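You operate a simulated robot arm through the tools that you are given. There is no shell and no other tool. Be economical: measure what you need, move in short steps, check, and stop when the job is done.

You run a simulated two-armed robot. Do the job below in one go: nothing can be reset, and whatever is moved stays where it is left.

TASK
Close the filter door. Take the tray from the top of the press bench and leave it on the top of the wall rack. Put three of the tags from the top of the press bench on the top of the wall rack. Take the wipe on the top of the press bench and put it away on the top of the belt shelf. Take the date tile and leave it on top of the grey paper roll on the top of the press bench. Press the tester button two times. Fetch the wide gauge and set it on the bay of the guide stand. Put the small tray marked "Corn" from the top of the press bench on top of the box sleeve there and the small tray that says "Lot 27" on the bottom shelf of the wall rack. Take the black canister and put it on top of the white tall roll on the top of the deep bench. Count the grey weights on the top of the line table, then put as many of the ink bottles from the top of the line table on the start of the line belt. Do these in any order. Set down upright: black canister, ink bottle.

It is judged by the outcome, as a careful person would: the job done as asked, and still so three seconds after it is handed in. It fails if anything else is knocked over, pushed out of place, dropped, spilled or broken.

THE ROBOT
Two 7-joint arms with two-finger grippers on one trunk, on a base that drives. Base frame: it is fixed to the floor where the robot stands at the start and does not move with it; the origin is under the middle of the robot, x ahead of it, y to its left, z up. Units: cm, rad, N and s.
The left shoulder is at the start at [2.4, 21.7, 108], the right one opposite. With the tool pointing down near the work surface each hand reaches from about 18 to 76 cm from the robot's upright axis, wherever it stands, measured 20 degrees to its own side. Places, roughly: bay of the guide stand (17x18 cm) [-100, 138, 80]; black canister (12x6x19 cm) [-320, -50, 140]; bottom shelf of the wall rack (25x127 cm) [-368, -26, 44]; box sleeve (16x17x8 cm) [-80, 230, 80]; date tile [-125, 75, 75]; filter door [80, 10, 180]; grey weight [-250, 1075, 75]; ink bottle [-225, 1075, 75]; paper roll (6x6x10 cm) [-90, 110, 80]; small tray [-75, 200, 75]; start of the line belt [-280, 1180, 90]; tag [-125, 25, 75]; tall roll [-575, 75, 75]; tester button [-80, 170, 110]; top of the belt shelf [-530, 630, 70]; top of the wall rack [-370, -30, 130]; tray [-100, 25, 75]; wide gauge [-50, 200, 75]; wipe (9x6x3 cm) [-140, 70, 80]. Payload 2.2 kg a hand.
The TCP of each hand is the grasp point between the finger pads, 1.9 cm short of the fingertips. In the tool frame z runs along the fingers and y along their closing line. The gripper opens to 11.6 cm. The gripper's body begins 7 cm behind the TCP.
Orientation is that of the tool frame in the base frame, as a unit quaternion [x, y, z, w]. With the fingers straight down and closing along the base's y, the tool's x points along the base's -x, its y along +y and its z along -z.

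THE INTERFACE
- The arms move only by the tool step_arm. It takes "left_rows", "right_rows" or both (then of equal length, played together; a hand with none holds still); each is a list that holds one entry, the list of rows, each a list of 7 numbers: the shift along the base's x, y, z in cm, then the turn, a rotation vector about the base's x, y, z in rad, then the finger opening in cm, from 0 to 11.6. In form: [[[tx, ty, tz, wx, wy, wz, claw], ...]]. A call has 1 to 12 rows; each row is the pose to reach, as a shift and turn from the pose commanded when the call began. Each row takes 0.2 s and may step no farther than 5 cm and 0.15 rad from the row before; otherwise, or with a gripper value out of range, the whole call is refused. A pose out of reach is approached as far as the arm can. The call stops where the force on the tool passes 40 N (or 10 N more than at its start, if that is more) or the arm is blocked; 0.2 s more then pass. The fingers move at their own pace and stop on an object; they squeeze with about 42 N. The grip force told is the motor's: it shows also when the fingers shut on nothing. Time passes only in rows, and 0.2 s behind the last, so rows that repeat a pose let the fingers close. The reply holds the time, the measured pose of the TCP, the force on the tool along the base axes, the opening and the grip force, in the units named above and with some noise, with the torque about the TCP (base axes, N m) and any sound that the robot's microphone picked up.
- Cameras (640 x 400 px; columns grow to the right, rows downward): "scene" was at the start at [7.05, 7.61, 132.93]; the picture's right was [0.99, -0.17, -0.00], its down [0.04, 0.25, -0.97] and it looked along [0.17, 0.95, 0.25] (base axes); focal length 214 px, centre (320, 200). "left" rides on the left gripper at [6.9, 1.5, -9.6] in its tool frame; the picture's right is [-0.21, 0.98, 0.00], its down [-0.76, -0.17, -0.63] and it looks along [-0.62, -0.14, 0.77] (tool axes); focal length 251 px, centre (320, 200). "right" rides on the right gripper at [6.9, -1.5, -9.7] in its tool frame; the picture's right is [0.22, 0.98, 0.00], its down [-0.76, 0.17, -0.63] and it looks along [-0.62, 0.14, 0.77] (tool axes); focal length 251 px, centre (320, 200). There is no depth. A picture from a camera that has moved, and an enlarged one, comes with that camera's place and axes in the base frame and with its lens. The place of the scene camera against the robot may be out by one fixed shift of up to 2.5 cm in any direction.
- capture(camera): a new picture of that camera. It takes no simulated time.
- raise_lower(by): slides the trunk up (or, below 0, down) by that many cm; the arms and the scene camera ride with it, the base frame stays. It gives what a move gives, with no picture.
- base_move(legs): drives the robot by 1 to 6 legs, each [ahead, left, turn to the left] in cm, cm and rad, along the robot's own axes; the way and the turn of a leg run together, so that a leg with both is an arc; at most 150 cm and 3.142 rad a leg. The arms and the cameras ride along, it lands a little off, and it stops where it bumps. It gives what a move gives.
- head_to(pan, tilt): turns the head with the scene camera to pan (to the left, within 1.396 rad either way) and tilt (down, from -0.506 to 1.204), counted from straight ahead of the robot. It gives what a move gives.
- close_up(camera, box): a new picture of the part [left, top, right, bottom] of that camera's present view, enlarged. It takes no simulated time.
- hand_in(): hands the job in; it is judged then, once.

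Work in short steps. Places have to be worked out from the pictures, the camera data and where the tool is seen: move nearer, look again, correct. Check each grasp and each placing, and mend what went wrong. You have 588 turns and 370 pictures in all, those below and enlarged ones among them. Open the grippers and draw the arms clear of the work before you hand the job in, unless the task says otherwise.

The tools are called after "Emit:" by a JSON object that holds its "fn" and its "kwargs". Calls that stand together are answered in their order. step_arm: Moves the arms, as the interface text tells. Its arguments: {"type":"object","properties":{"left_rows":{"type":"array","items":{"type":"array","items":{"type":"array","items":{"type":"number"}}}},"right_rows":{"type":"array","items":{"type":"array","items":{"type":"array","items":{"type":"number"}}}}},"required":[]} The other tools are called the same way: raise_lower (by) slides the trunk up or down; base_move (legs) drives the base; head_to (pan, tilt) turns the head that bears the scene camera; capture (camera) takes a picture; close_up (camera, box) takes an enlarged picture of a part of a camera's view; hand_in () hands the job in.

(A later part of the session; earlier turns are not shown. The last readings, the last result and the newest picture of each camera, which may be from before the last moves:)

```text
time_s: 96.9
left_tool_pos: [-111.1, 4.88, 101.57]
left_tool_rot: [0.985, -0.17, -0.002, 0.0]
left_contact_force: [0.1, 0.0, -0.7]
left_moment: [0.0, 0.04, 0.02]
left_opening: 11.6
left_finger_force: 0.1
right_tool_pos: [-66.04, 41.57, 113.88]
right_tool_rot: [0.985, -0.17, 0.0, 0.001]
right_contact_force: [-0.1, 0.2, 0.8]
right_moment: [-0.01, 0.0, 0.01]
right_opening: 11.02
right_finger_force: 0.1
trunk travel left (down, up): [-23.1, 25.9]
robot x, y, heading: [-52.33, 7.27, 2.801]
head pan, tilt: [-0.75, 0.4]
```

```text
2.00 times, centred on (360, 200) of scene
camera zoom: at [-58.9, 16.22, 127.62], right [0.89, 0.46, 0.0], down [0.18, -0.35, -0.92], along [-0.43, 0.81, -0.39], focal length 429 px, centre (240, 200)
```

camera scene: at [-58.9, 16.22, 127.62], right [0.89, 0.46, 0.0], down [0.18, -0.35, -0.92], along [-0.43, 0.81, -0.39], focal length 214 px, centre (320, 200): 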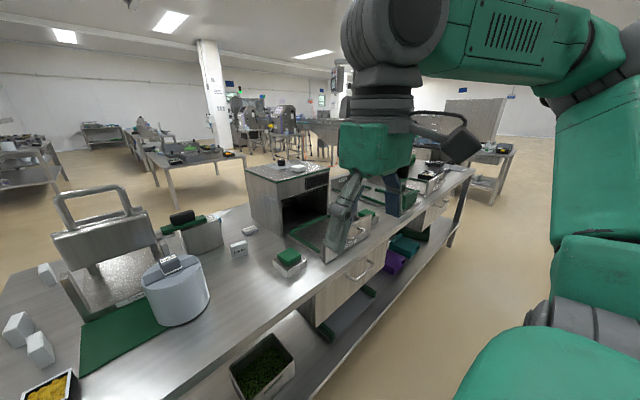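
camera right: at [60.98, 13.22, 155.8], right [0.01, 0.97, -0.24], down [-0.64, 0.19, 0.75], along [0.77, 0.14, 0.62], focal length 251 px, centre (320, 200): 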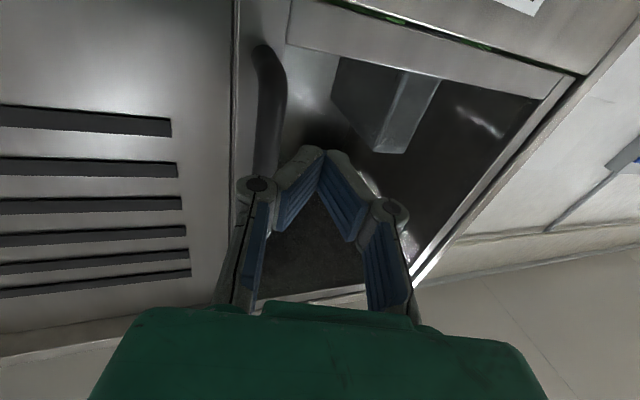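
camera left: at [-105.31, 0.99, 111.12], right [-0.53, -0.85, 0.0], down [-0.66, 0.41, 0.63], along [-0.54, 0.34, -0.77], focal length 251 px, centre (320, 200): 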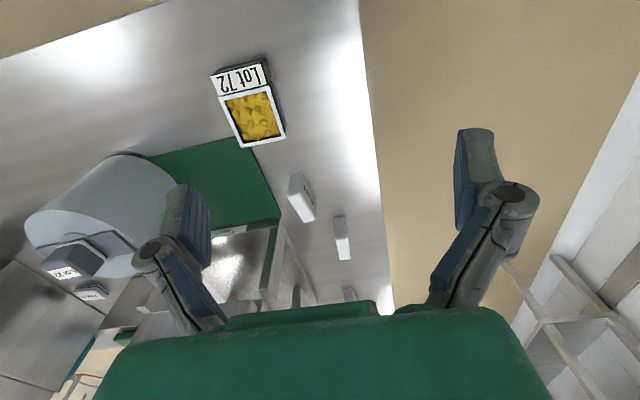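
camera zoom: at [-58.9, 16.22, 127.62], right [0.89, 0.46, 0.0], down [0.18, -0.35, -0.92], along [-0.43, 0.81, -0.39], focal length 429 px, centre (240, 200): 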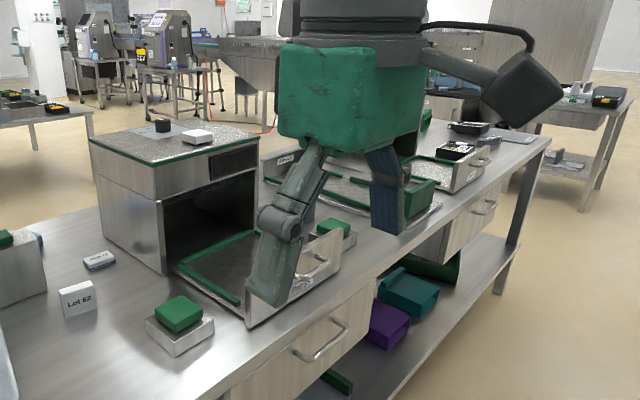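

I retract the left hand and drive along the bench to its right end to inspect the gauge, button and small trays.

Emit:
{"fn": "step_arm", "kwargs": {"left_rows": [[[4, -2, 1, 0, 0, 0, 11], [8, -4, 2, 0, 0, 0, 11], [12, -6, 3, 0, 0, 0, 11], [16, -8, 4, 0, 0, 0, 11], [20, -10, 4, 0, 0, 0, 11], [24, -12, 4, 0, 0, 0, 11], [28, -14, 4, 0, 0, 0, 11]]]}}

Emit:
{"fn": "base_move", "kwargs": {"legs": [[-6, -75, 0], [0, -70, 0]]}}

Emit:
{"fn": "head_to", "kwargs": {"pan": 0, "tilt": 0.55}}

Emit:
{"fn": "capture", "kwargs": {"camera": "scene"}}

```text
time_s: 98.5
left_tool_pos: [-83.0, -8.86, 105.85]
left_tool_rot: [0.985, -0.17, -0.003, 0.002]
left_contact_force: [0.1, -0.6, -0.4]
left_moment: [-0.01, 0.01, -0.03]
left_opening: 10.99
left_finger_force: 0.2
right_tool_pos: [-65.83, 41.67, 113.77]
right_tool_rot: [0.985, -0.171, 0.0, 0.002]
right_contact_force: [-0.6, 0.2, 0.1]
right_moment: [0.01, 0.02, 0.03]
right_opening: 11.02
right_finger_force: 0.1
trunk travel left (down, up): [-23.1, 25.9]
robot x, y, heading: [-52.32, 7.27, 2.802]
head pan, tilt: [-0.75, 0.4]
```

```text
time_s: 106.0
left_tool_pos: [-29.75, 125.11, 105.56]
left_tool_rot: [0.985, -0.171, -0.001, -0.001]
left_contact_force: [0.3, -0.6, 0.6]
left_moment: [-0.03, -0.01, 0.03]
left_opening: 10.98
left_finger_force: 0.2
right_tool_pos: [-12.72, 175.77, 113.92]
right_tool_rot: [0.985, -0.171, 0.001, 0.001]
right_contact_force: [0.0, -0.4, 0.0]
right_moment: [0.07, -0.04, 0.02]
right_opening: 10.99
right_finger_force: 0.1
trunk travel left (down, up): [-23.1, 25.9]
robot x, y, heading: [1.3, 141.66, 2.807]
head pan, tilt: [-0.75, 0.4]
```

```text
time_s: 107.1
left_tool_pos: [-28.58, 128.36, 106.52]
left_tool_rot: [0.985, -0.171, -0.004, 0.013]
left_contact_force: [0.4, 1.2, 0.4]
left_moment: [-0.09, 0.03, -0.03]
left_opening: 11.01
left_finger_force: 0.1
right_tool_pos: [-11.36, 179.11, 113.09]
right_tool_rot: [0.985, -0.171, -0.003, 0.014]
right_contact_force: [0.5, 1.6, 0.1]
right_moment: [-0.11, 0.02, 0.0]
right_opening: 11.01
right_finger_force: 0.0
trunk travel left (down, up): [-23.1, 25.9]
robot x, y, heading: [1.48, 142.2, 2.799]
head pan, tilt: [0.0, 0.55]
```

```text
318 pictures are left
camera scene: at [-8.46, 148.0, 126.25], right [0.33, 0.94, -0.02], down [0.49, -0.19, -0.85], along [-0.81, 0.27, -0.52], focal length 214 px, centre (320, 200)
```

scene: 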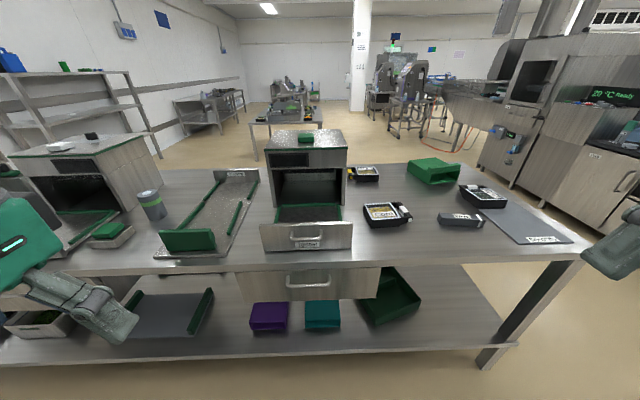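

Emit:
{"fn": "close_up", "kwargs": {"camera": "scene", "box": [340, 140, 600, 270]}}

Emit:
{"fn": "close_up", "kwargs": {"camera": "scene", "box": [130, 120, 370, 280]}}

```text
2.46 times, centred on (470, 205) of scene
camera zoom: at [-8.46, 148.0, 126.25], right [0.33, 0.94, -0.02], down [0.49, -0.19, -0.85], along [-0.81, 0.27, -0.52], focal length 528 px, centre (-49, 188)
```

zoom: 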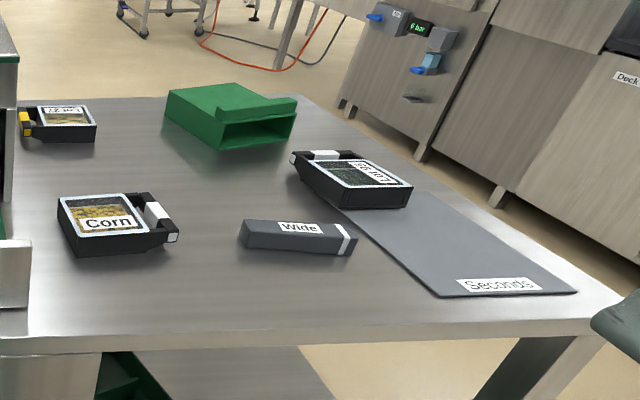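

```text
2.50 times, centred on (250, 200) of scene
camera zoom: at [-8.46, 148.0, 126.25], right [0.33, 0.94, -0.02], down [0.49, -0.19, -0.85], along [-0.81, 0.27, -0.52], focal length 536 px, centre (495, 200)
```

zoom: 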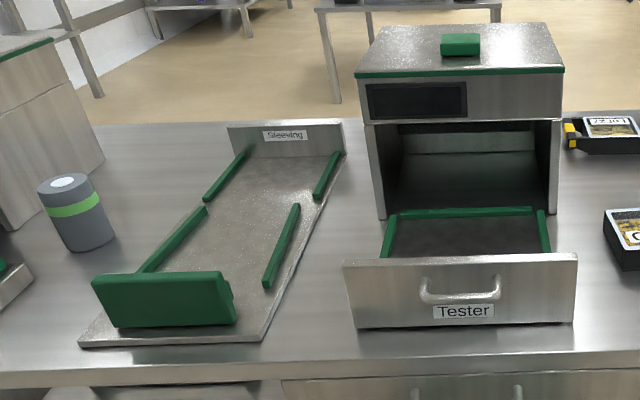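

Clear labels: Corn (-66,194), Lot 27 (-103,207), wide gauge (-53,218), green sleeve (-82,230), guide stand "Sleeving" (-101,127), tester button (-77,166). I move right and nearer.

Emit:
{"fn": "base_move", "kwargs": {"legs": [[0, -38, 0], [16, 0, 0]]}}

Emit:
{"fn": "head_to", "kwargs": {"pan": 0, "tilt": 0.75}}

Emit:
{"fn": "capture", "kwargs": {"camera": "scene"}}

Emit:
{"fn": "capture", "kwargs": {"camera": "right"}}

```text
time_s: 110.5
left_tool_pos: [-30.6, 170.73, 106.53]
left_tool_rot: [0.985, -0.171, -0.006, 0.018]
left_contact_force: [-1.5, 0.6, -0.9]
left_moment: [-0.02, -0.01, 0.0]
left_opening: 11.0
left_finger_force: 0.1
right_tool_pos: [-13.35, 221.39, 112.79]
right_tool_rot: [0.985, -0.17, -0.003, 0.019]
right_contact_force: [0.1, -0.1, -0.4]
right_moment: [-0.12, -0.01, -0.04]
right_opening: 10.98
right_finger_force: 0.0
trunk travel left (down, up): [-23.1, 25.9]
robot x, y, heading: [-0.9, 183.71, 2.801]
head pan, tilt: [0.0, 0.55]
```

```text
time_s: 111.2
left_tool_pos: [-30.34, 171.16, 106.47]
left_tool_rot: [0.985, -0.173, -0.006, 0.018]
left_contact_force: [0.0, 0.8, 0.5]
left_moment: [-0.12, 0.02, 0.0]
left_opening: 10.98
left_finger_force: 0.1
right_tool_pos: [-13.1, 222.05, 112.94]
right_tool_rot: [0.985, -0.172, -0.002, 0.018]
right_contact_force: [0.3, 0.2, 0.6]
right_moment: [-0.15, 0.05, -0.03]
right_opening: 11.0
right_finger_force: 0.0
trunk travel left (down, up): [-23.1, 25.9]
robot x, y, heading: [-0.33, 184.52, 2.806]
head pan, tilt: [0.0, 0.75]
```

```text
315 pictures are left
camera scene: at [-9.41, 191.38, 124.48], right [0.33, 0.94, -0.03], down [0.64, -0.25, -0.73], along [-0.69, 0.23, -0.68], focal length 214 px, centre (320, 200)
```

scene: 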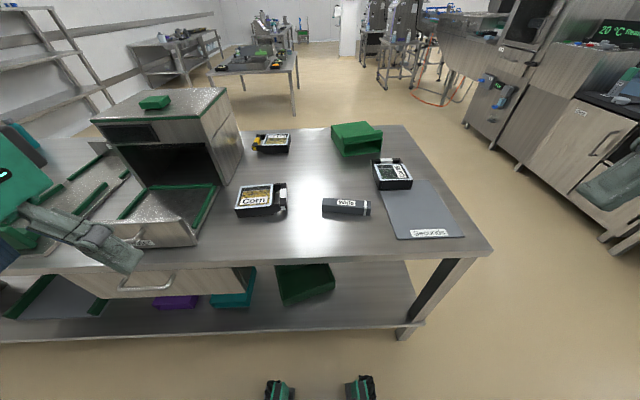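

```text
314 pictures are left
camera right: at [-5.95, 221.43, 122.54], right [-0.13, -0.99, 0.04], down [-0.76, 0.12, 0.64], along [-0.64, 0.05, -0.77], focal length 251 px, centre (320, 200)
```

right: 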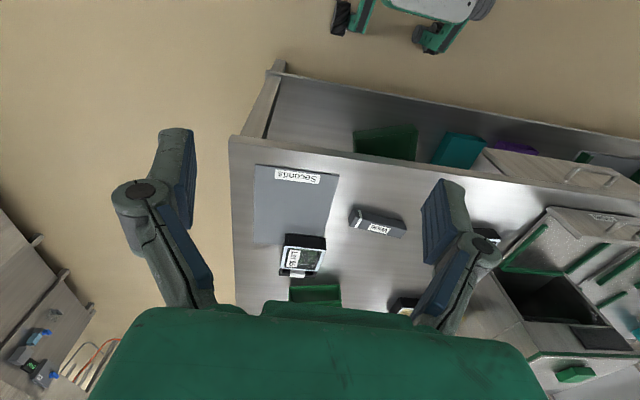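

Estimates: gauge (-51.5,212). The base front is about 27 cm, so I can close to ~36 cm from the bench edge. I drive 10 cm ahead.

Emit:
{"fn": "base_move", "kwargs": {"legs": [[10, 0, 0]]}}

Emit:
{"fn": "step_arm", "kwargs": {"right_rows": [[[0, 0, -1, 0, 0, 0.14, 11], [0, 0, -2, 0, 0, 0.28, 11], [0, 0, -3, 0, 0, 0.42, 11], [-1, 0, -4, 0, 0, 0.56, 11], [-2, -1, -5, 0, 0, 0.7, 11], [-4, -1, -6, 0, 0, 0.84, 11], [-6, -2, -7, 0, 0, 0.98, 11], [-8, -3, -8, 0, 0, 1.12, 11], [-10, -4, -9, 0, 0, 1.26, 11], [-12, -5, -10, 0, 0, 1.4, 11], [-14, -6, -11, 0, 0, 1.5, 11]]]}}

Emit:
{"fn": "capture", "kwargs": {"camera": "right"}}

```text
time_s: 112.4
left_tool_pos: [-42.03, 167.8, 105.07]
left_tool_rot: [0.985, -0.17, 0.0, -0.011]
left_contact_force: [-0.2, -0.4, -0.3]
left_moment: [0.06, -0.02, 0.04]
left_opening: 10.97
left_finger_force: 0.1
right_tool_pos: [-25.13, 218.11, 114.52]
right_tool_rot: [0.985, -0.17, 0.003, -0.011]
right_contact_force: [-0.6, -0.5, 0.6]
right_moment: [0.03, -0.09, 0.0]
right_opening: 10.97
right_finger_force: 0.1
trunk travel left (down, up): [-23.1, 25.9]
robot x, y, heading: [-10.3, 186.27, 2.81]
head pan, tilt: [0.0, 0.75]
```

```text
time_s: 114.8
left_tool_pos: [-41.28, 169.9, 105.32]
left_tool_rot: [0.985, -0.171, 0.002, 0.002]
left_contact_force: [-0.4, 0.5, 0.3]
left_moment: [-0.06, -0.02, -0.05]
left_opening: 11.0
left_finger_force: 0.2
right_tool_pos: [-38.46, 214.08, 103.1]
right_tool_rot: [0.837, 0.547, -0.008, 0.0]
right_contact_force: [-0.2, 1.1, 0.1]
right_moment: [-0.02, 0.0, -0.01]
right_opening: 11.01
right_finger_force: 0.1
trunk travel left (down, up): [-23.1, 25.9]
robot x, y, heading: [-10.07, 186.55, 2.802]
head pan, tilt: [0.0, 0.75]
```

```text
313 pictures are left
camera right: at [-36.83, 221.02, 112.59], right [0.98, -0.2, -0.01], down [-0.14, -0.75, 0.64], along [-0.13, -0.63, -0.77], focal length 251 px, centre (320, 200)
```

right: 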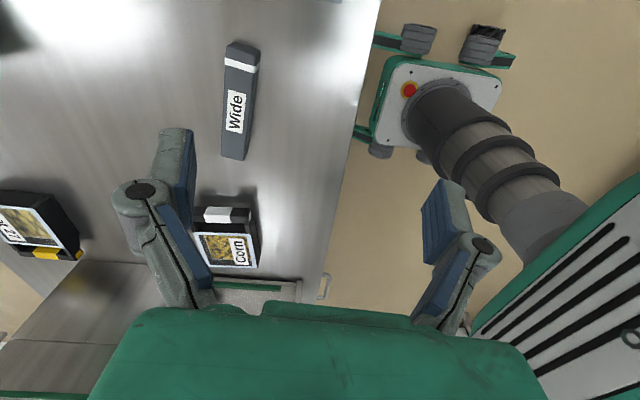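

Gauge centre (-50.4,211.5), closing axis already nearly across it. I move over and go down.

Emit:
{"fn": "step_arm", "kwargs": {"right_rows": [[[-4, -1, -2, 0, 0, -0.02, 11], [-8, -2, -5, 0, 0, -0.04, 11], [-12, -2.7, -9, 0, 0, -0.04, 11], [-12, -2.7, -13.5, 0, 0, -0.04, 11], [-12, -2.7, -17, 0, 0, -0.04, 11]]]}}

Emit:
{"fn": "capture", "kwargs": {"camera": "right"}}

```text
refused: row 2 steps farther than a row can; nothing moved
```

```text
312 pictures are left
camera right: at [-36.83, 221.02, 112.59], right [0.98, -0.2, -0.01], down [-0.14, -0.75, 0.64], along [-0.13, -0.63, -0.77], focal length 251 px, centre (320, 200)
```

right: 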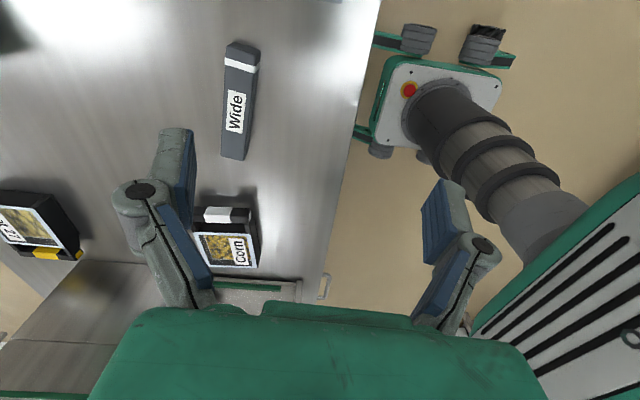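

Row step was too long; I use smaller rows.

Emit:
{"fn": "step_arm", "kwargs": {"right_rows": [[[-3, -1, -2, 0, 0, -0.02, 11], [-6, -1.5, -4, 0, 0, -0.04, 11], [-9, -2.2, -6, 0, 0, -0.04, 11], [-12, -2.7, -8, 0, 0, -0.04, 11], [-12, -2.7, -12, 0, 0, -0.04, 11], [-12, -2.7, -16, 0, 0, -0.04, 11]]]}}

Emit:
{"fn": "capture", "kwargs": {"camera": "right"}}

```text
time_s: 116.4
left_tool_pos: [-39.51, 173.78, 106.38]
left_tool_rot: [0.985, -0.173, -0.007, 0.016]
left_contact_force: [-0.1, 0.4, 0.8]
left_moment: [-0.06, -0.03, 0.01]
left_opening: 11.03
left_finger_force: 0.0
right_tool_pos: [-48.89, 214.98, 86.94]
right_tool_rot: [0.85, 0.526, -0.02, 0.009]
right_contact_force: [0.9, 1.9, 0.2]
right_moment: [-0.18, 0.08, -0.02]
right_opening: 10.99
right_finger_force: 0.0
trunk travel left (down, up): [-23.1, 25.9]
robot x, y, heading: [-10.18, 187.48, 2.805]
head pan, tilt: [0.0, 0.75]
stopped in row 6 (right hand): the arm was blocked; the commanded pose is now the measured one
```

```text
311 pictures are left
camera right: at [-46.91, 222.13, 96.19], right [0.97, -0.24, -0.02], down [-0.17, -0.73, 0.66], along [-0.17, -0.64, -0.75], focal length 251 px, centre (320, 200)
```

right: 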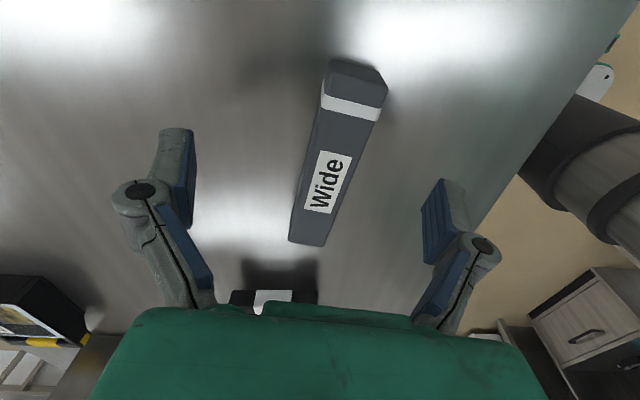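

Sway again shifts the hand. I wait for it to settle.

Emit:
{"fn": "step_arm", "kwargs": {"right_rows": [[[0, 0, 0, 0, 0, 0, 11], [0, 0, 0, 0, 0, 0, 11], [0, 0, 0, 0, 0, 0, 11], [0, 0, 0, 0, 0, 0, 11], [0, 0, 0, 0, 0, 0, 11], [0, 0, 0, 0, 0, 0, 11], [0, 0, 0, 0, 0, 0, 11], [0, 0, 0, 0, 0, 0, 11]]]}}

Emit:
{"fn": "step_arm", "kwargs": {"right_rows": [[[0, 0, 0, 0, 0, 0, 11], [0, 0, 0, 0, 0, 0, 11], [0, 0, 0, 0, 0, 0, 11], [0, 0, 0, 0, 0, 0, 11]]]}}

Emit:
{"fn": "step_arm", "kwargs": {"right_rows": [[[0, 0, 0, 0, 0, 0, 11], [0, 0, 0, 0, 0, 0, 11], [0, 0, 0, 0, 0, 0, 11], [0, 0, 0, 0, 0, 0, 11]]]}}

Emit:
{"fn": "step_arm", "kwargs": {"right_rows": [[[0, 0, 0, 0, 0, 0, 11], [0, 0, 0, 0, 0, 0, 11], [0, 0, 0, 0, 0, 0, 11], [0, 0, 0, 0, 0, 0, 11]]]}}

```text
time_s: 118.2
left_tool_pos: [-40.56, 170.98, 105.74]
left_tool_rot: [0.985, -0.172, -0.003, 0.004]
left_contact_force: [0.1, -0.2, 0.7]
left_moment: [0.01, -0.04, -0.02]
left_opening: 11.0
left_finger_force: 0.0
right_tool_pos: [-49.76, 212.48, 87.05]
right_tool_rot: [0.849, 0.528, -0.011, 0.001]
right_contact_force: [0.0, -0.1, 0.1]
right_moment: [-0.03, 0.02, -0.02]
right_opening: 11.02
right_finger_force: 0.1
trunk travel left (down, up): [-23.1, 25.9]
robot x, y, heading: [-9.66, 187.08, 2.809]
head pan, tilt: [0.0, 0.75]
```

```text
time_s: 119.4
left_tool_pos: [-40.98, 168.41, 105.36]
left_tool_rot: [0.985, -0.171, -0.003, -0.007]
left_contact_force: [-0.2, -0.7, 0.6]
left_moment: [-0.03, 0.04, -0.01]
left_opening: 10.99
left_finger_force: 0.1
right_tool_pos: [-50.3, 210.0, 87.29]
right_tool_rot: [0.847, 0.532, -0.006, -0.007]
right_contact_force: [0.6, -0.2, 0.3]
right_moment: [0.07, 0.01, -0.03]
right_opening: 10.99
right_finger_force: 0.0
trunk travel left (down, up): [-23.1, 25.9]
robot x, y, heading: [-10.32, 186.1, 2.808]
head pan, tilt: [0.0, 0.75]
stopped in row 4 (right hand): the arm was blocked; the commanded pose is now the measured one
```

```text
time_s: 120.4
left_tool_pos: [-40.02, 171.51, 106.01]
left_tool_rot: [0.985, -0.171, -0.005, 0.007]
left_contact_force: [-0.1, 0.1, -0.5]
left_moment: [0.0, -0.03, 0.0]
left_opening: 11.01
left_finger_force: 0.0
right_tool_pos: [-49.39, 212.89, 87.03]
right_tool_rot: [0.848, 0.53, -0.015, 0.003]
right_contact_force: [0.4, -0.1, -0.2]
right_moment: [-0.07, 0.02, -0.03]
right_opening: 10.97
right_finger_force: 0.0
trunk travel left (down, up): [-23.1, 25.9]
robot x, y, heading: [-10.01, 186.3, 2.807]
head pan, tilt: [0.0, 0.75]
```

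```text
time_s: 121.4
left_tool_pos: [-39.99, 171.76, 106.18]
left_tool_rot: [0.985, -0.172, -0.005, 0.007]
left_contact_force: [0.5, 0.9, 0.2]
left_moment: [-0.07, -0.02, -0.03]
left_opening: 11.02
left_finger_force: 0.0
right_tool_pos: [-49.39, 213.07, 87.05]
right_tool_rot: [0.848, 0.53, -0.016, 0.004]
right_contact_force: [0.4, 1.2, -0.7]
right_moment: [-0.13, 0.07, -0.03]
right_opening: 10.98
right_finger_force: 0.1
trunk travel left (down, up): [-23.1, 25.9]
robot x, y, heading: [-10.07, 186.34, 2.805]
head pan, tilt: [0.0, 0.75]
```

Sway is now ±1.5 cm, mostly along the gauge. I descend and grip.

Emit:
{"fn": "step_arm", "kwargs": {"right_rows": [[[0, -0.7, -3, 0, 0, 0, 11], [0, -1.3, -6, 0, 0, 0, 11], [0, -1.3, -8, 0, 0, 0, 11], [0, -1.3, -9.3, 0, 0, 0, 11], [0, -1.3, -9.3, 0, 0, 0, 6], [0, -1.3, -9.3, 0, 0, 0, 1], [0, -1.3, -9.3, 0, 0, 0, 1]]]}}

Emit:
{"fn": "capture", "kwargs": {"camera": "right"}}

```text
time_s: 122.1
left_tool_pos: [-39.39, 172.29, 106.35]
left_tool_rot: [0.985, -0.171, -0.008, 0.012]
left_contact_force: [-0.7, 0.4, 0.7]
left_moment: [-0.07, 0.01, 0.0]
left_opening: 11.02
left_finger_force: 0.1
right_tool_pos: [-49.9, 211.03, 81.1]
right_tool_rot: [0.85, 0.525, -0.036, 0.008]
right_contact_force: [-7.6, -16.0, 24.9]
right_moment: [-1.51, -1.22, -1.56]
right_opening: 11.73
right_finger_force: 4.2
trunk travel left (down, up): [-23.1, 25.9]
robot x, y, heading: [-9.96, 186.47, 2.806]
head pan, tilt: [0.0, 0.75]
stopped in row 3 (right hand): the force on the tool passed its limit at 81 N (the readings are from after the stop); the commanded pose is now the measured one
```

```text
310 pictures are left
camera right: at [-47.59, 218.34, 90.26], right [0.97, -0.24, -0.04], down [-0.15, -0.72, 0.68], along [-0.19, -0.65, -0.73], focal length 251 px, centre (320, 200)
```

right: 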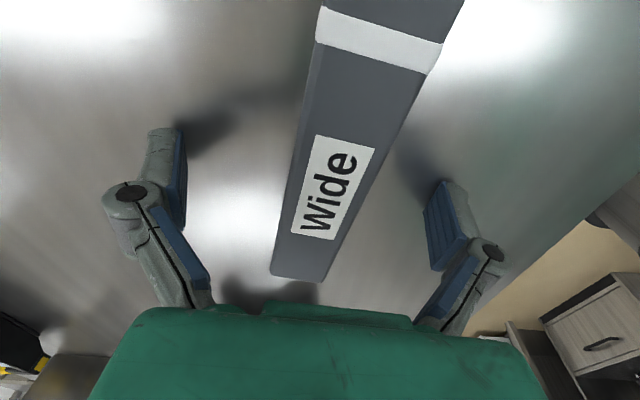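

The bench top is really at about z≈79. I lift slightly, centre on the gauge, and close.

Emit:
{"fn": "step_arm", "kwargs": {"right_rows": [[[0, 0, 1.2, 0.02, 0.05, 0, 11], [0.7, 1.5, 1.2, 0.02, 0.05, 0, 11], [0.7, 1.5, 1, 0.02, 0.05, 0, 6], [0.7, 1.5, 1, 0.02, 0.05, 0, 2], [0.7, 1.5, 1, 0.02, 0.05, 0, 1], [0.7, 1.5, 1, 0.02, 0.05, 0, 1]]]}}

Emit:
{"fn": "capture", "kwargs": {"camera": "right"}}

```text
time_s: 123.0
left_tool_pos: [-39.17, 172.34, 106.4]
left_tool_rot: [0.985, -0.171, -0.008, 0.014]
left_contact_force: [-1.0, 0.4, 0.2]
left_moment: [-0.05, -0.02, -0.03]
left_opening: 10.96
left_finger_force: 0.1
right_tool_pos: [-49.02, 212.56, 82.24]
right_tool_rot: [0.848, 0.527, -0.055, -0.012]
right_contact_force: [5.9, -10.2, 29.2]
right_moment: [-0.4, -0.76, -0.29]
right_opening: 3.3
right_finger_force: 9.6
trunk travel left (down, up): [-23.1, 25.9]
robot x, y, heading: [-10.04, 185.93, 2.806]
head pan, tilt: [0.0, 0.75]
stopped in row 4 (right hand): the force on the tool passed its limit at 51 N (the readings are from after the stop); the commanded pose is now the measured one
```

```text
309 pictures are left
camera right: at [-46.25, 219.59, 91.4], right [0.97, -0.24, -0.09], down [-0.12, -0.73, 0.68], along [-0.23, -0.64, -0.73], focal length 251 px, centre (320, 200)
```

right: 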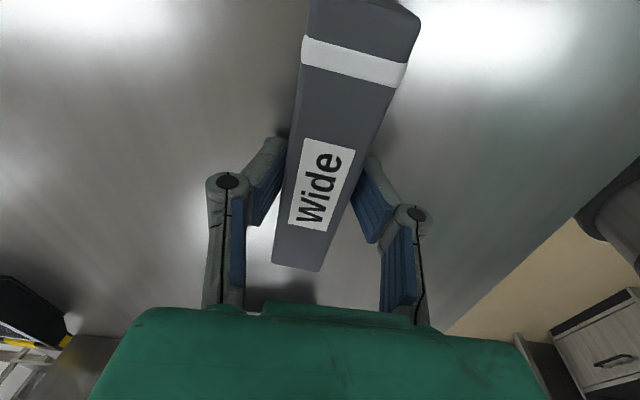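

I correct the tilt while closing fully.

Emit:
{"fn": "step_arm", "kwargs": {"right_rows": [[[0, 0, 0.4, 0.02, -0.05, 0, 3.2], [0, 0, 0.6, 0.038, -0.1, 0, 3], [0, 0, 0.6, 0.038, -0.1, 0, 1], [0, 0, 0.6, 0.038, -0.1, 0, 1]]]}}

Emit:
{"fn": "capture", "kwargs": {"camera": "right"}}

```text
time_s: 124.0
left_tool_pos: [-39.63, 171.67, 106.29]
left_tool_rot: [0.985, -0.171, -0.008, 0.009]
left_contact_force: [-0.4, -0.5, 0.7]
left_moment: [-0.01, 0.0, 0.01]
left_opening: 11.0
left_finger_force: 0.0
right_tool_pos: [-49.22, 211.98, 82.71]
right_tool_rot: [0.849, 0.528, 0.004, -0.005]
right_contact_force: [-0.3, 0.2, -2.3]
right_moment: [0.0, 0.0, -0.03]
right_opening: 3.25
right_finger_force: 42.0
trunk travel left (down, up): [-23.1, 25.9]
robot x, y, heading: [-10.3, 186.37, 2.805]
head pan, tilt: [0.0, 0.75]
```

```text
308 pictures are left
camera right: at [-47.5, 218.69, 92.36], right [0.97, -0.24, 0.0], down [-0.19, -0.76, 0.62], along [-0.15, -0.6, -0.78], focal length 251 px, centre (320, 200)
```

right: 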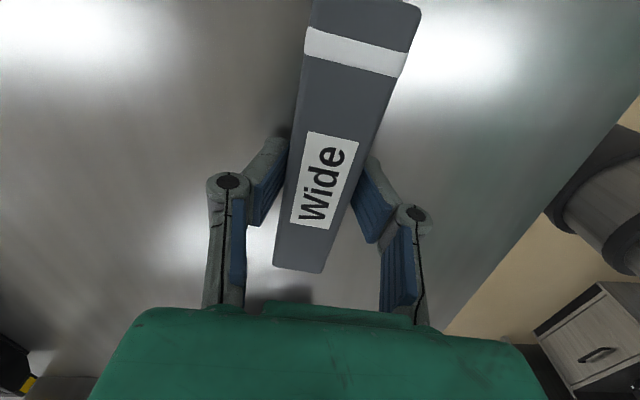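

Gauge gripped. I lift it and look at the Corn tray with the left camera.

Emit:
{"fn": "step_arm", "kwargs": {"right_rows": [[[0, 0, 3, 0, 0, 0, 1], [1, 0, 7, 0, 0, 0, 1], [2, 1, 11, 0, 0, 0, 1], [3, 3, 14, 0, 0, 0, 1], [5, 5, 17, 0, 0, 0, 1], [8, 7, 19, 0, 0, 0, 1]]]}}

Emit:
{"fn": "capture", "kwargs": {"camera": "left"}}

Emit:
{"fn": "capture", "kwargs": {"camera": "scene"}}

```text
time_s: 125.4
left_tool_pos: [-39.3, 171.65, 106.32]
left_tool_rot: [0.985, -0.171, -0.008, 0.01]
left_contact_force: [0.8, 0.4, -0.3]
left_moment: [-0.03, -0.01, 0.02]
left_opening: 11.02
left_finger_force: 0.1
right_tool_pos: [-40.98, 219.1, 101.65]
right_tool_rot: [0.848, 0.53, 0.004, -0.005]
right_contact_force: [-0.2, 0.1, -1.1]
right_moment: [-0.02, 0.02, -0.02]
right_opening: 3.26
right_finger_force: 41.9
trunk travel left (down, up): [-23.1, 25.9]
robot x, y, heading: [-10.24, 186.51, 2.804]
head pan, tilt: [0.0, 0.75]
```

```text
307 pictures are left
camera left: at [-33.28, 168.05, 115.95], right [-0.53, -0.85, 0.02], down [-0.64, 0.42, 0.64], along [-0.55, 0.32, -0.77], focal length 251 px, centre (320, 200)
```

left: 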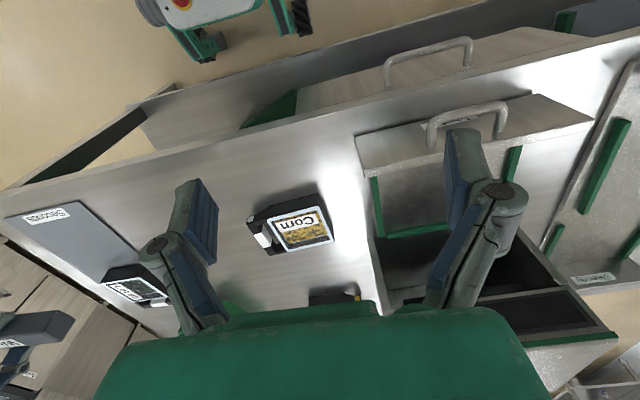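

```text
306 pictures are left
camera scene: at [-20.43, 189.77, 124.55], right [0.33, 0.94, 0.0], down [0.64, -0.23, -0.73], along [-0.69, 0.24, -0.68], focal length 214 px, centre (320, 200)
```

scene: 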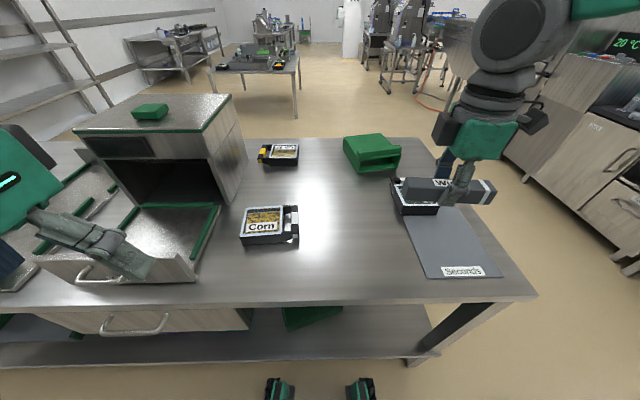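

Emit:
{"fn": "close_up", "kwargs": {"camera": "left", "box": [220, 170, 380, 300]}}

Emit:
{"fn": "close_up", "kwargs": {"camera": "scene", "box": [220, 120, 420, 260]}}

```text
3.08 times, centred on (300, 235) of left
camera zoom: at [-33.28, 168.05, 115.95], right [-0.53, -0.85, 0.02], down [-0.64, 0.42, 0.64], along [-0.55, 0.32, -0.77], focal length 774 px, centre (382, 92)
```

zoom: 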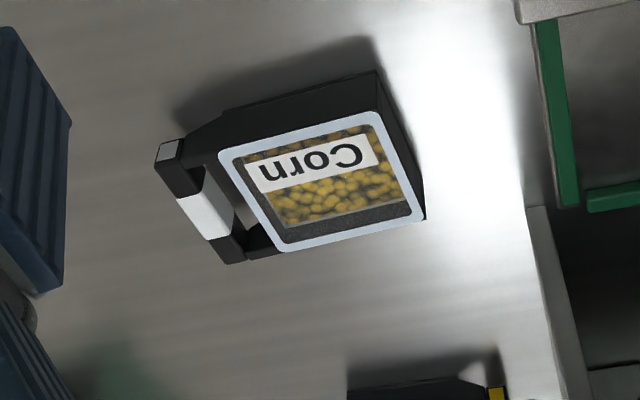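

```text
2.86 times, centred on (320, 190) of scene
camera zoom: at [-20.43, 189.77, 124.55], right [0.33, 0.94, 0.0], down [0.64, -0.23, -0.73], along [-0.69, 0.24, -0.68], focal length 613 px, centre (320, 229)
```

zoom: 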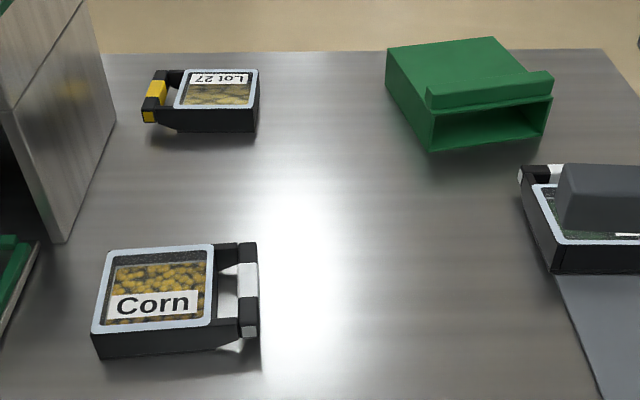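

Trays carry a side handle; body about 10×9 cm with the 9 cm side along the reach direction. I'll grip the body front-to-back, so I turn the left hand 90°.

Emit:
{"fn": "step_arm", "kwargs": {"left_rows": [[[0, 1, 0, 0, 0, -0.143, 11.6], [0, 2, 0, 0, 0, -0.286, 11.6], [0, 3, 0, 0, 0, -0.429, 11.6], [0, 4, 0, 0, 0, -0.572, 11.6], [0, 5, 0, 0, 0, -0.715, 11.6], [-1, 7, 0, 0, 0, -0.858, 11.6], [-2, 9, 0, 0, 0, -1.0, 11.6], [-4, 11, 0, 0, 0, -1.14, 11.6], [-6, 13, 0, 0, 0, -1.28, 11.6], [-8, 15, 0, 0, 0, -1.42, 11.6], [-10, 17, 0, 0.01, 0.01, -1.57, 11.6]]]}}

Emit:
{"fn": "capture", "kwargs": {"camera": "left"}}

```text
time_s: 127.8
left_tool_pos: [-49.72, 188.58, 106.3]
left_tool_rot: [-0.576, 0.818, 0.015, 0.004]
left_contact_force: [-0.6, -0.4, 0.1]
left_moment: [-0.01, -0.01, -0.01]
left_opening: 11.58
left_finger_force: 0.2
right_tool_pos: [-41.47, 218.81, 101.66]
right_tool_rot: [0.849, 0.529, 0.005, -0.004]
right_contact_force: [0.8, -0.3, -1.8]
right_moment: [0.02, 0.01, 0.0]
right_opening: 3.26
right_finger_force: 42.0
trunk travel left (down, up): [-23.1, 25.9]
robot x, y, heading: [-10.47, 185.81, 2.8]
head pan, tilt: [0.0, 0.75]
```

```text
303 pictures are left
camera left: at [-53.39, 182.17, 115.75], right [-0.85, 0.53, 0.02], down [0.42, 0.64, 0.65], along [0.33, 0.56, -0.76], focal length 251 px, centre (320, 200)
```

left: 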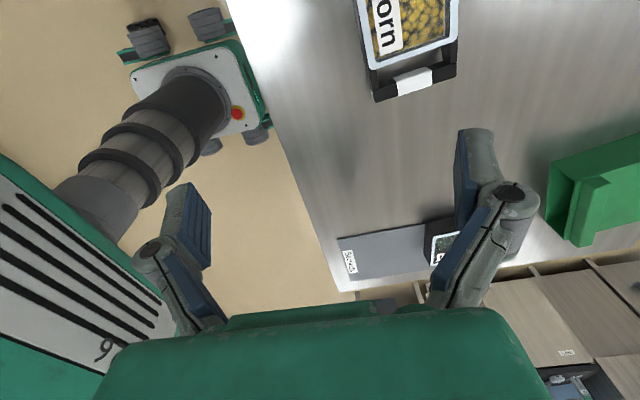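

Handle centre at (-59.1,196.6), so body centre ≈(-61.7,189.2). I move over it and descend.

Emit:
{"fn": "step_arm", "kwargs": {"left_rows": [[[-4, 0.2, -2, 0, 0, 0, 11.6], [-8, 0.4, -4, 0, 0, 0, 11.6], [-12, 0.6, -6, 0, 0, 0, 11.6], [-12, 0.6, -10, 0, 0, 0, 11.6], [-12, 0.6, -14, 0, 0, 0, 11.6], [-12, 0.6, -18, 0, 0, 0, 11.6]]]}}

Emit:
{"fn": "capture", "kwargs": {"camera": "left"}}

Emit:
{"fn": "capture", "kwargs": {"camera": "scene"}}

```text
time_s: 129.2
left_tool_pos: [-61.74, 189.15, 88.28]
left_tool_rot: [-0.577, 0.817, 0.015, 0.004]
left_contact_force: [-0.3, 0.0, -0.1]
left_moment: [-0.02, 0.0, 0.04]
left_opening: 11.61
left_finger_force: 0.0
right_tool_pos: [-41.34, 218.83, 101.57]
right_tool_rot: [0.849, 0.528, 0.004, -0.005]
right_contact_force: [-0.3, -0.2, -1.7]
right_moment: [0.01, -0.03, 0.04]
right_opening: 3.22
right_finger_force: 42.4
trunk travel left (down, up): [-23.1, 25.9]
robot x, y, heading: [-10.37, 185.8, 2.808]
head pan, tilt: [0.0, 0.75]
```

```text
302 pictures are left
camera left: at [-65.35, 182.76, 97.73], right [-0.85, 0.53, 0.03], down [0.42, 0.64, 0.65], along [0.33, 0.56, -0.76], focal length 251 px, centre (320, 200)
```

left: 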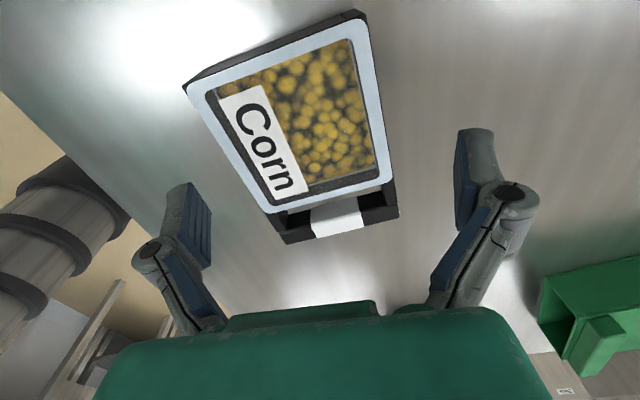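

```text
301 pictures are left
camera scene: at [-20.93, 189.83, 124.49], right [0.33, 0.94, 0.0], down [0.65, -0.23, -0.73], along [-0.69, 0.24, -0.69], focal length 214 px, centre (320, 200)
```

scene: 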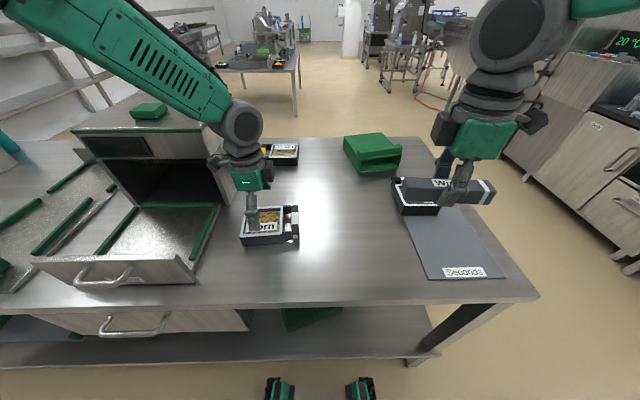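

Tray centre computes to (-60.7,188.6); I shift 0.8 cm back and go down around it.

Emit:
{"fn": "step_arm", "kwargs": {"left_rows": [[[0.8, -0.3, 0, 0, 0, 0, 11.6], [0.8, -0.3, -2, 0, 0, 0, 11.6], [0.8, -0.3, -4, 0, 0, 0, 11.6], [0.8, -0.3, -5.5, 0, 0, 0, 11.6]]]}}

Emit:
{"fn": "capture", "kwargs": {"camera": "left"}}

```text
time_s: 130.2
left_tool_pos: [-60.86, 188.69, 82.72]
left_tool_rot: [-0.576, 0.817, 0.015, 0.003]
left_contact_force: [0.3, -0.4, 0.6]
left_moment: [-0.01, 0.02, -0.02]
left_opening: 11.62
left_finger_force: 0.1
right_tool_pos: [-41.42, 218.94, 101.68]
right_tool_rot: [0.849, 0.528, 0.004, -0.004]
right_contact_force: [-0.2, -0.9, -1.4]
right_moment: [-0.01, -0.03, -0.03]
right_opening: 3.21
right_finger_force: 42.1
trunk travel left (down, up): [-23.1, 25.9]
robot x, y, heading: [-10.33, 185.82, 2.807]
head pan, tilt: [0.0, 0.75]
```

```text
300 pictures are left
camera left: at [-64.49, 182.37, 92.2], right [-0.85, 0.53, 0.02], down [0.42, 0.64, 0.65], along [0.33, 0.56, -0.76], focal length 251 px, centre (320, 200)
```

left: 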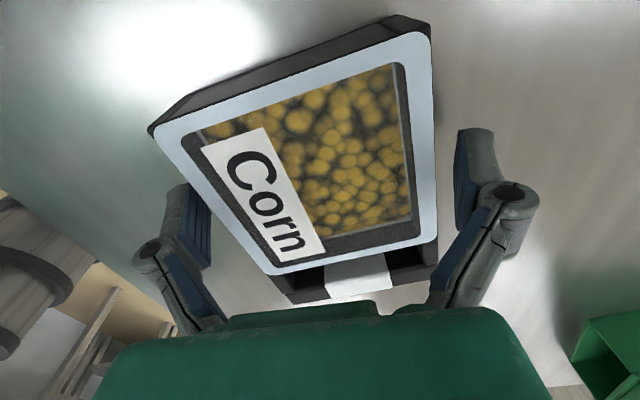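

Fingers straddle the body without contact. I close.

Emit:
{"fn": "step_arm", "kwargs": {"left_rows": [[[0, 0, 0, 0, 0, 0, 10], [0, 0, 0, 0, 0, 0, 9], [0, 0, 0, 0, 0, 0, 8], [0, 0, 0, 0, 0, 0, 7], [0, 0, 0, 0, 0, 0, 7]]]}}

Emit:
{"fn": "step_arm", "kwargs": {"left_rows": [[[0, 0, 1, 0, 0, 0, 6], [0, 0, 4, 0, 0, 0, 6], [0, 0, 8, 0, 0, 0, 6], [1, 0, 12, 0, 0, 0, 6], [3, 0, 16, 0, 0, 0, 6]]]}}

Emit:
{"fn": "capture", "kwargs": {"camera": "left"}}

```text
time_s: 131.4
left_tool_pos: [-60.9, 188.69, 82.76]
left_tool_rot: [-0.576, 0.817, 0.015, 0.004]
left_contact_force: [-0.6, -0.1, 0.8]
left_moment: [0.0, 0.13, 0.04]
left_opening: 10.31
left_finger_force: 41.6
right_tool_pos: [-41.36, 218.88, 101.76]
right_tool_rot: [0.849, 0.528, 0.004, -0.006]
right_contact_force: [-0.1, 0.7, -2.2]
right_moment: [0.01, -0.01, -0.01]
right_opening: 3.22
right_finger_force: 41.4
trunk travel left (down, up): [-23.1, 25.9]
robot x, y, heading: [-10.23, 186.25, 2.806]
head pan, tilt: [0.0, 0.75]
```

```text
time_s: 132.6
left_tool_pos: [-57.73, 188.76, 98.76]
left_tool_rot: [-0.576, 0.817, 0.016, 0.002]
left_contact_force: [0.8, 1.0, -1.7]
left_moment: [0.0, 0.04, 0.01]
left_opening: 10.26
left_finger_force: 42.0
right_tool_pos: [-41.08, 218.89, 101.67]
right_tool_rot: [0.848, 0.529, 0.004, -0.006]
right_contact_force: [0.3, 0.6, -1.6]
right_moment: [0.0, 0.0, 0.02]
right_opening: 3.25
right_finger_force: 42.2
trunk travel left (down, up): [-23.1, 25.9]
robot x, y, heading: [-10.56, 186.57, 2.806]
head pan, tilt: [0.0, 0.75]
```

```text
299 pictures are left
camera left: at [-61.31, 182.44, 108.36], right [-0.85, 0.53, 0.03], down [0.42, 0.64, 0.65], along [0.33, 0.56, -0.76], focal length 251 px, centre (320, 200)
```

left: 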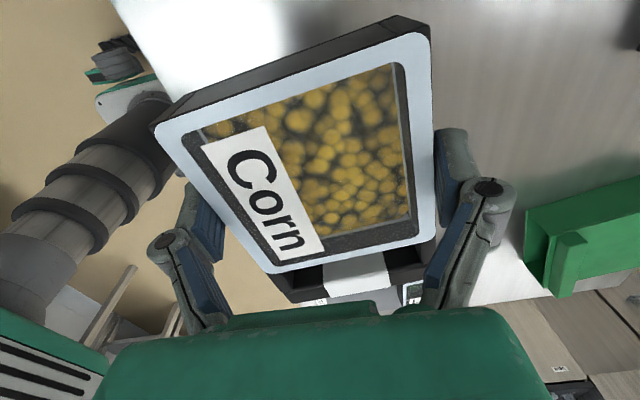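

Corn is held level. I drive 30 cm right and 4 ahead so that the left arm can reach the sleeve top.

Emit:
{"fn": "base_move", "kwargs": {"legs": [[4, -30, 0]]}}

Emit:
{"fn": "step_arm", "kwargs": {"right_rows": [[[0, 0, 0, 0, 0, 0, 1], [0, 0, 0, 0, 0, 0, 1], [0, 0, 0, 0, 0, 0, 1], [0, 0, 0, 0, 0, 0, 1], [0, 0, 0, 0, 0, 0, 1], [0, 0, 0, 0, 0, 0, 1], [0, 0, 0, 0, 0, 0, 1], [0, 0, 0, 0, 0, 0, 1], [0, 0, 0, 0, 0, 0, 1], [0, 0, 0, 0, 0, 0, 1]]]}}

Emit:
{"fn": "capture", "kwargs": {"camera": "scene"}}

Emit:
{"fn": "capture", "kwargs": {"camera": "left"}}

```text
time_s: 134.7
left_tool_pos: [-52.48, 216.11, 98.45]
left_tool_rot: [-0.577, 0.817, 0.021, 0.012]
left_contact_force: [-0.3, -0.5, -1.6]
left_moment: [0.04, -0.06, 0.01]
left_opening: 10.27
left_finger_force: 41.9
right_tool_pos: [-35.97, 246.05, 101.96]
right_tool_rot: [0.848, 0.529, 0.012, -0.012]
right_contact_force: [0.1, -0.6, -1.5]
right_moment: [0.05, -0.01, -0.02]
right_opening: 3.22
right_finger_force: 42.3
trunk travel left (down, up): [-23.1, 25.9]
robot x, y, heading: [-4.7, 215.15, 2.806]
head pan, tilt: [0.0, 0.75]
```

```text
time_s: 136.9
left_tool_pos: [-51.48, 218.5, 98.77]
left_tool_rot: [-0.575, 0.818, 0.014, 0.0]
left_contact_force: [0.5, -0.3, -1.0]
left_moment: [0.0, 0.01, 0.01]
left_opening: 10.22
left_finger_force: 42.0
right_tool_pos: [-34.86, 248.49, 101.72]
right_tool_rot: [0.849, 0.528, 0.001, -0.005]
right_contact_force: [0.7, 0.3, -1.6]
right_moment: [-0.06, 0.02, 0.04]
right_opening: 3.21
right_finger_force: 42.0
trunk travel left (down, up): [-23.1, 25.9]
robot x, y, heading: [-4.19, 215.28, 2.806]
head pan, tilt: [0.0, 0.75]
```

```text
298 pictures are left
camera scene: at [-14.4, 220.13, 124.5], right [0.33, 0.94, -0.01], down [0.64, -0.24, -0.73], along [-0.69, 0.23, -0.68], focal length 214 px, centre (320, 200)
```

scene: 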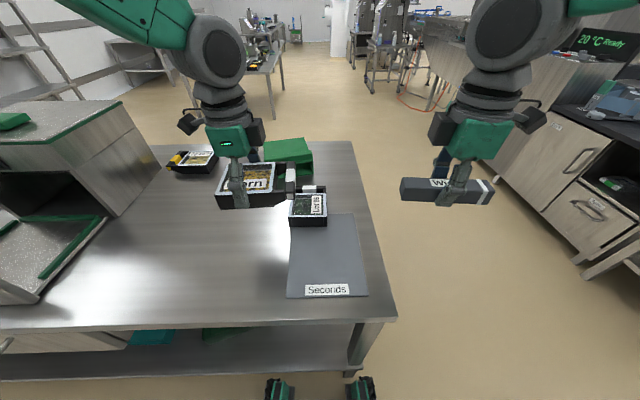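

```text
297 pictures are left
camera left: at [-55.09, 212.22, 108.47], right [-0.85, 0.53, 0.03], down [0.42, 0.64, 0.64], along [0.32, 0.56, -0.77], focal length 251 px, centre (320, 200)
```

left: 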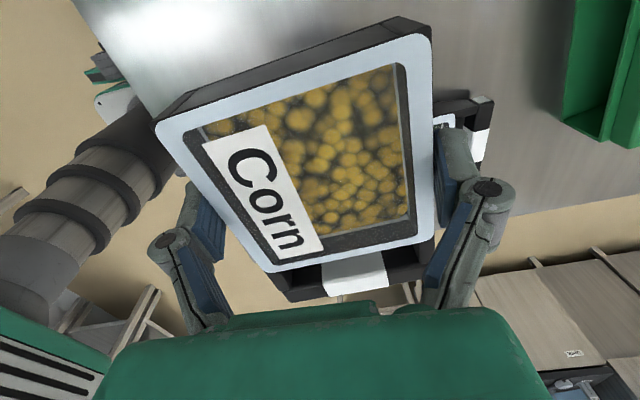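

Emit:
{"fn": "capture", "kwargs": {"camera": "right"}}

Emit:
{"fn": "close_up", "kwargs": {"camera": "scene", "box": [200, 110, 400, 235]}}

```text
296 pictures are left
camera right: at [-33.13, 255.27, 111.3], right [0.97, -0.24, 0.0], down [-0.18, -0.76, 0.63], along [-0.15, -0.61, -0.78], focal length 251 px, centre (320, 200)
```

right: 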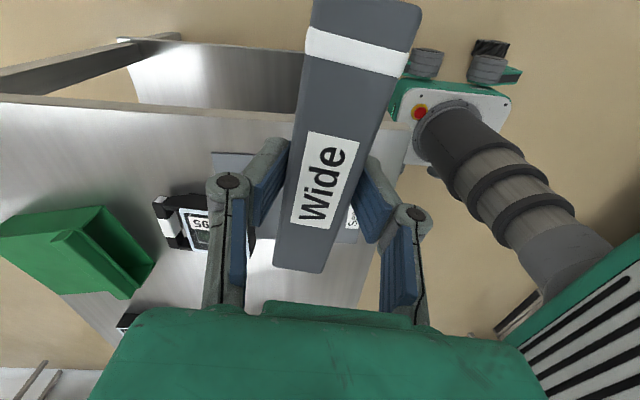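

```text
3.20 times, centred on (300, 172) of scene
camera zoom: at [-14.4, 220.13, 124.5], right [0.33, 0.94, -0.01], down [0.64, -0.24, -0.73], along [-0.69, 0.23, -0.68], focal length 686 px, centre (384, 288)
```

zoom: 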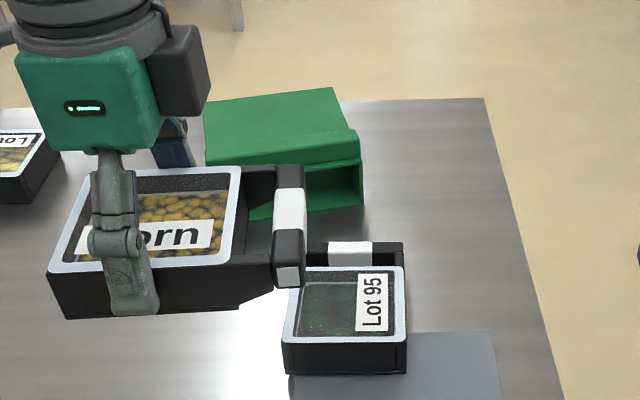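

Emit:
{"fn": "close_up", "kwargs": {"camera": "right", "box": [0, 150, 240, 310]}}

```text
2.50 times, centred on (120, 230) of right
camera zoom: at [-33.13, 255.27, 111.3], right [0.97, -0.24, 0.0], down [-0.18, -0.76, 0.63], along [-0.15, -0.61, -0.78], focal length 629 px, centre (820, 125)
```

zoom: 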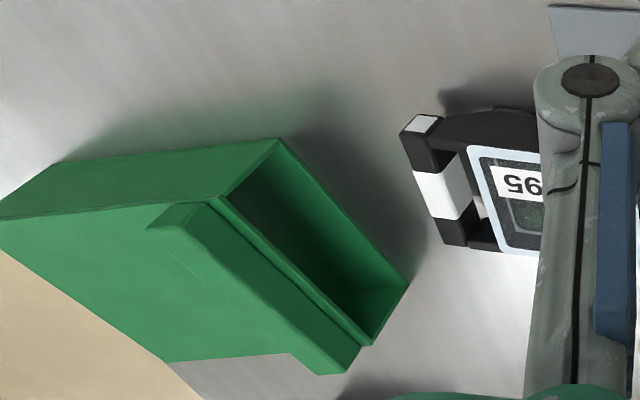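

The sleeve is too deep to reach from the front (needs ~77 cm from the shoulder). It is only ~28 cm from the bench's right end, so I drive round to that end with both loads.

Emit:
{"fn": "base_move", "kwargs": {"legs": [[0, -58, 0], [78, 0, 0], [0, 0, 1.57]]}}

Emit:
{"fn": "head_to", "kwargs": {"pan": 0, "tilt": 0.7}}

Emit:
{"fn": "capture", "kwargs": {"camera": "scene"}}

```text
time_s: 147.8
left_tool_pos: [-63.31, 249.3, 99.11]
left_tool_rot: [0.984, -0.178, -0.009, 0.01]
left_contact_force: [-1.2, 1.3, -2.4]
left_moment: [-0.07, -0.1, -0.01]
left_opening: 10.1
left_finger_force: 41.8
right_tool_pos: [-92.99, 266.44, 101.55]
right_tool_rot: [0.234, 0.972, -0.002, -0.003]
right_contact_force: [-0.9, 0.3, -1.8]
right_moment: [-0.03, -0.08, 0.0]
right_opening: 3.23
right_finger_force: 41.9
trunk travel left (down, up): [-23.1, 25.9]
robot x, y, heading: [-59.16, 296.63, -1.926]
head pan, tilt: [0.0, 0.75]
```

```text
time_s: 148.4
left_tool_pos: [-62.52, 249.4, 98.94]
left_tool_rot: [0.984, -0.177, -0.013, 0.01]
left_contact_force: [0.1, -0.1, -0.9]
left_moment: [0.0, -0.02, 0.0]
left_opening: 10.07
left_finger_force: 42.4
right_tool_pos: [-92.33, 266.41, 101.79]
right_tool_rot: [0.233, 0.972, -0.003, -0.006]
right_contact_force: [0.2, -0.4, -2.2]
right_moment: [-0.02, -0.03, -0.01]
right_opening: 3.23
right_finger_force: 42.3
trunk travel left (down, up): [-23.1, 25.9]
robot x, y, heading: [-59.22, 296.32, -1.921]
head pan, tilt: [0.0, 0.7]
```

```text
293 pictures are left
camera scene: at [-62.15, 283.85, 124.93], right [-0.94, 0.34, 0.0], down [0.22, 0.61, -0.76], along [-0.26, -0.72, -0.65], focal length 214 px, centre (320, 200)
```

scene: 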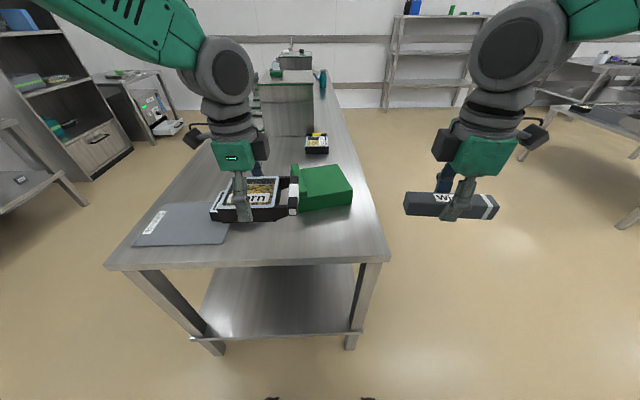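

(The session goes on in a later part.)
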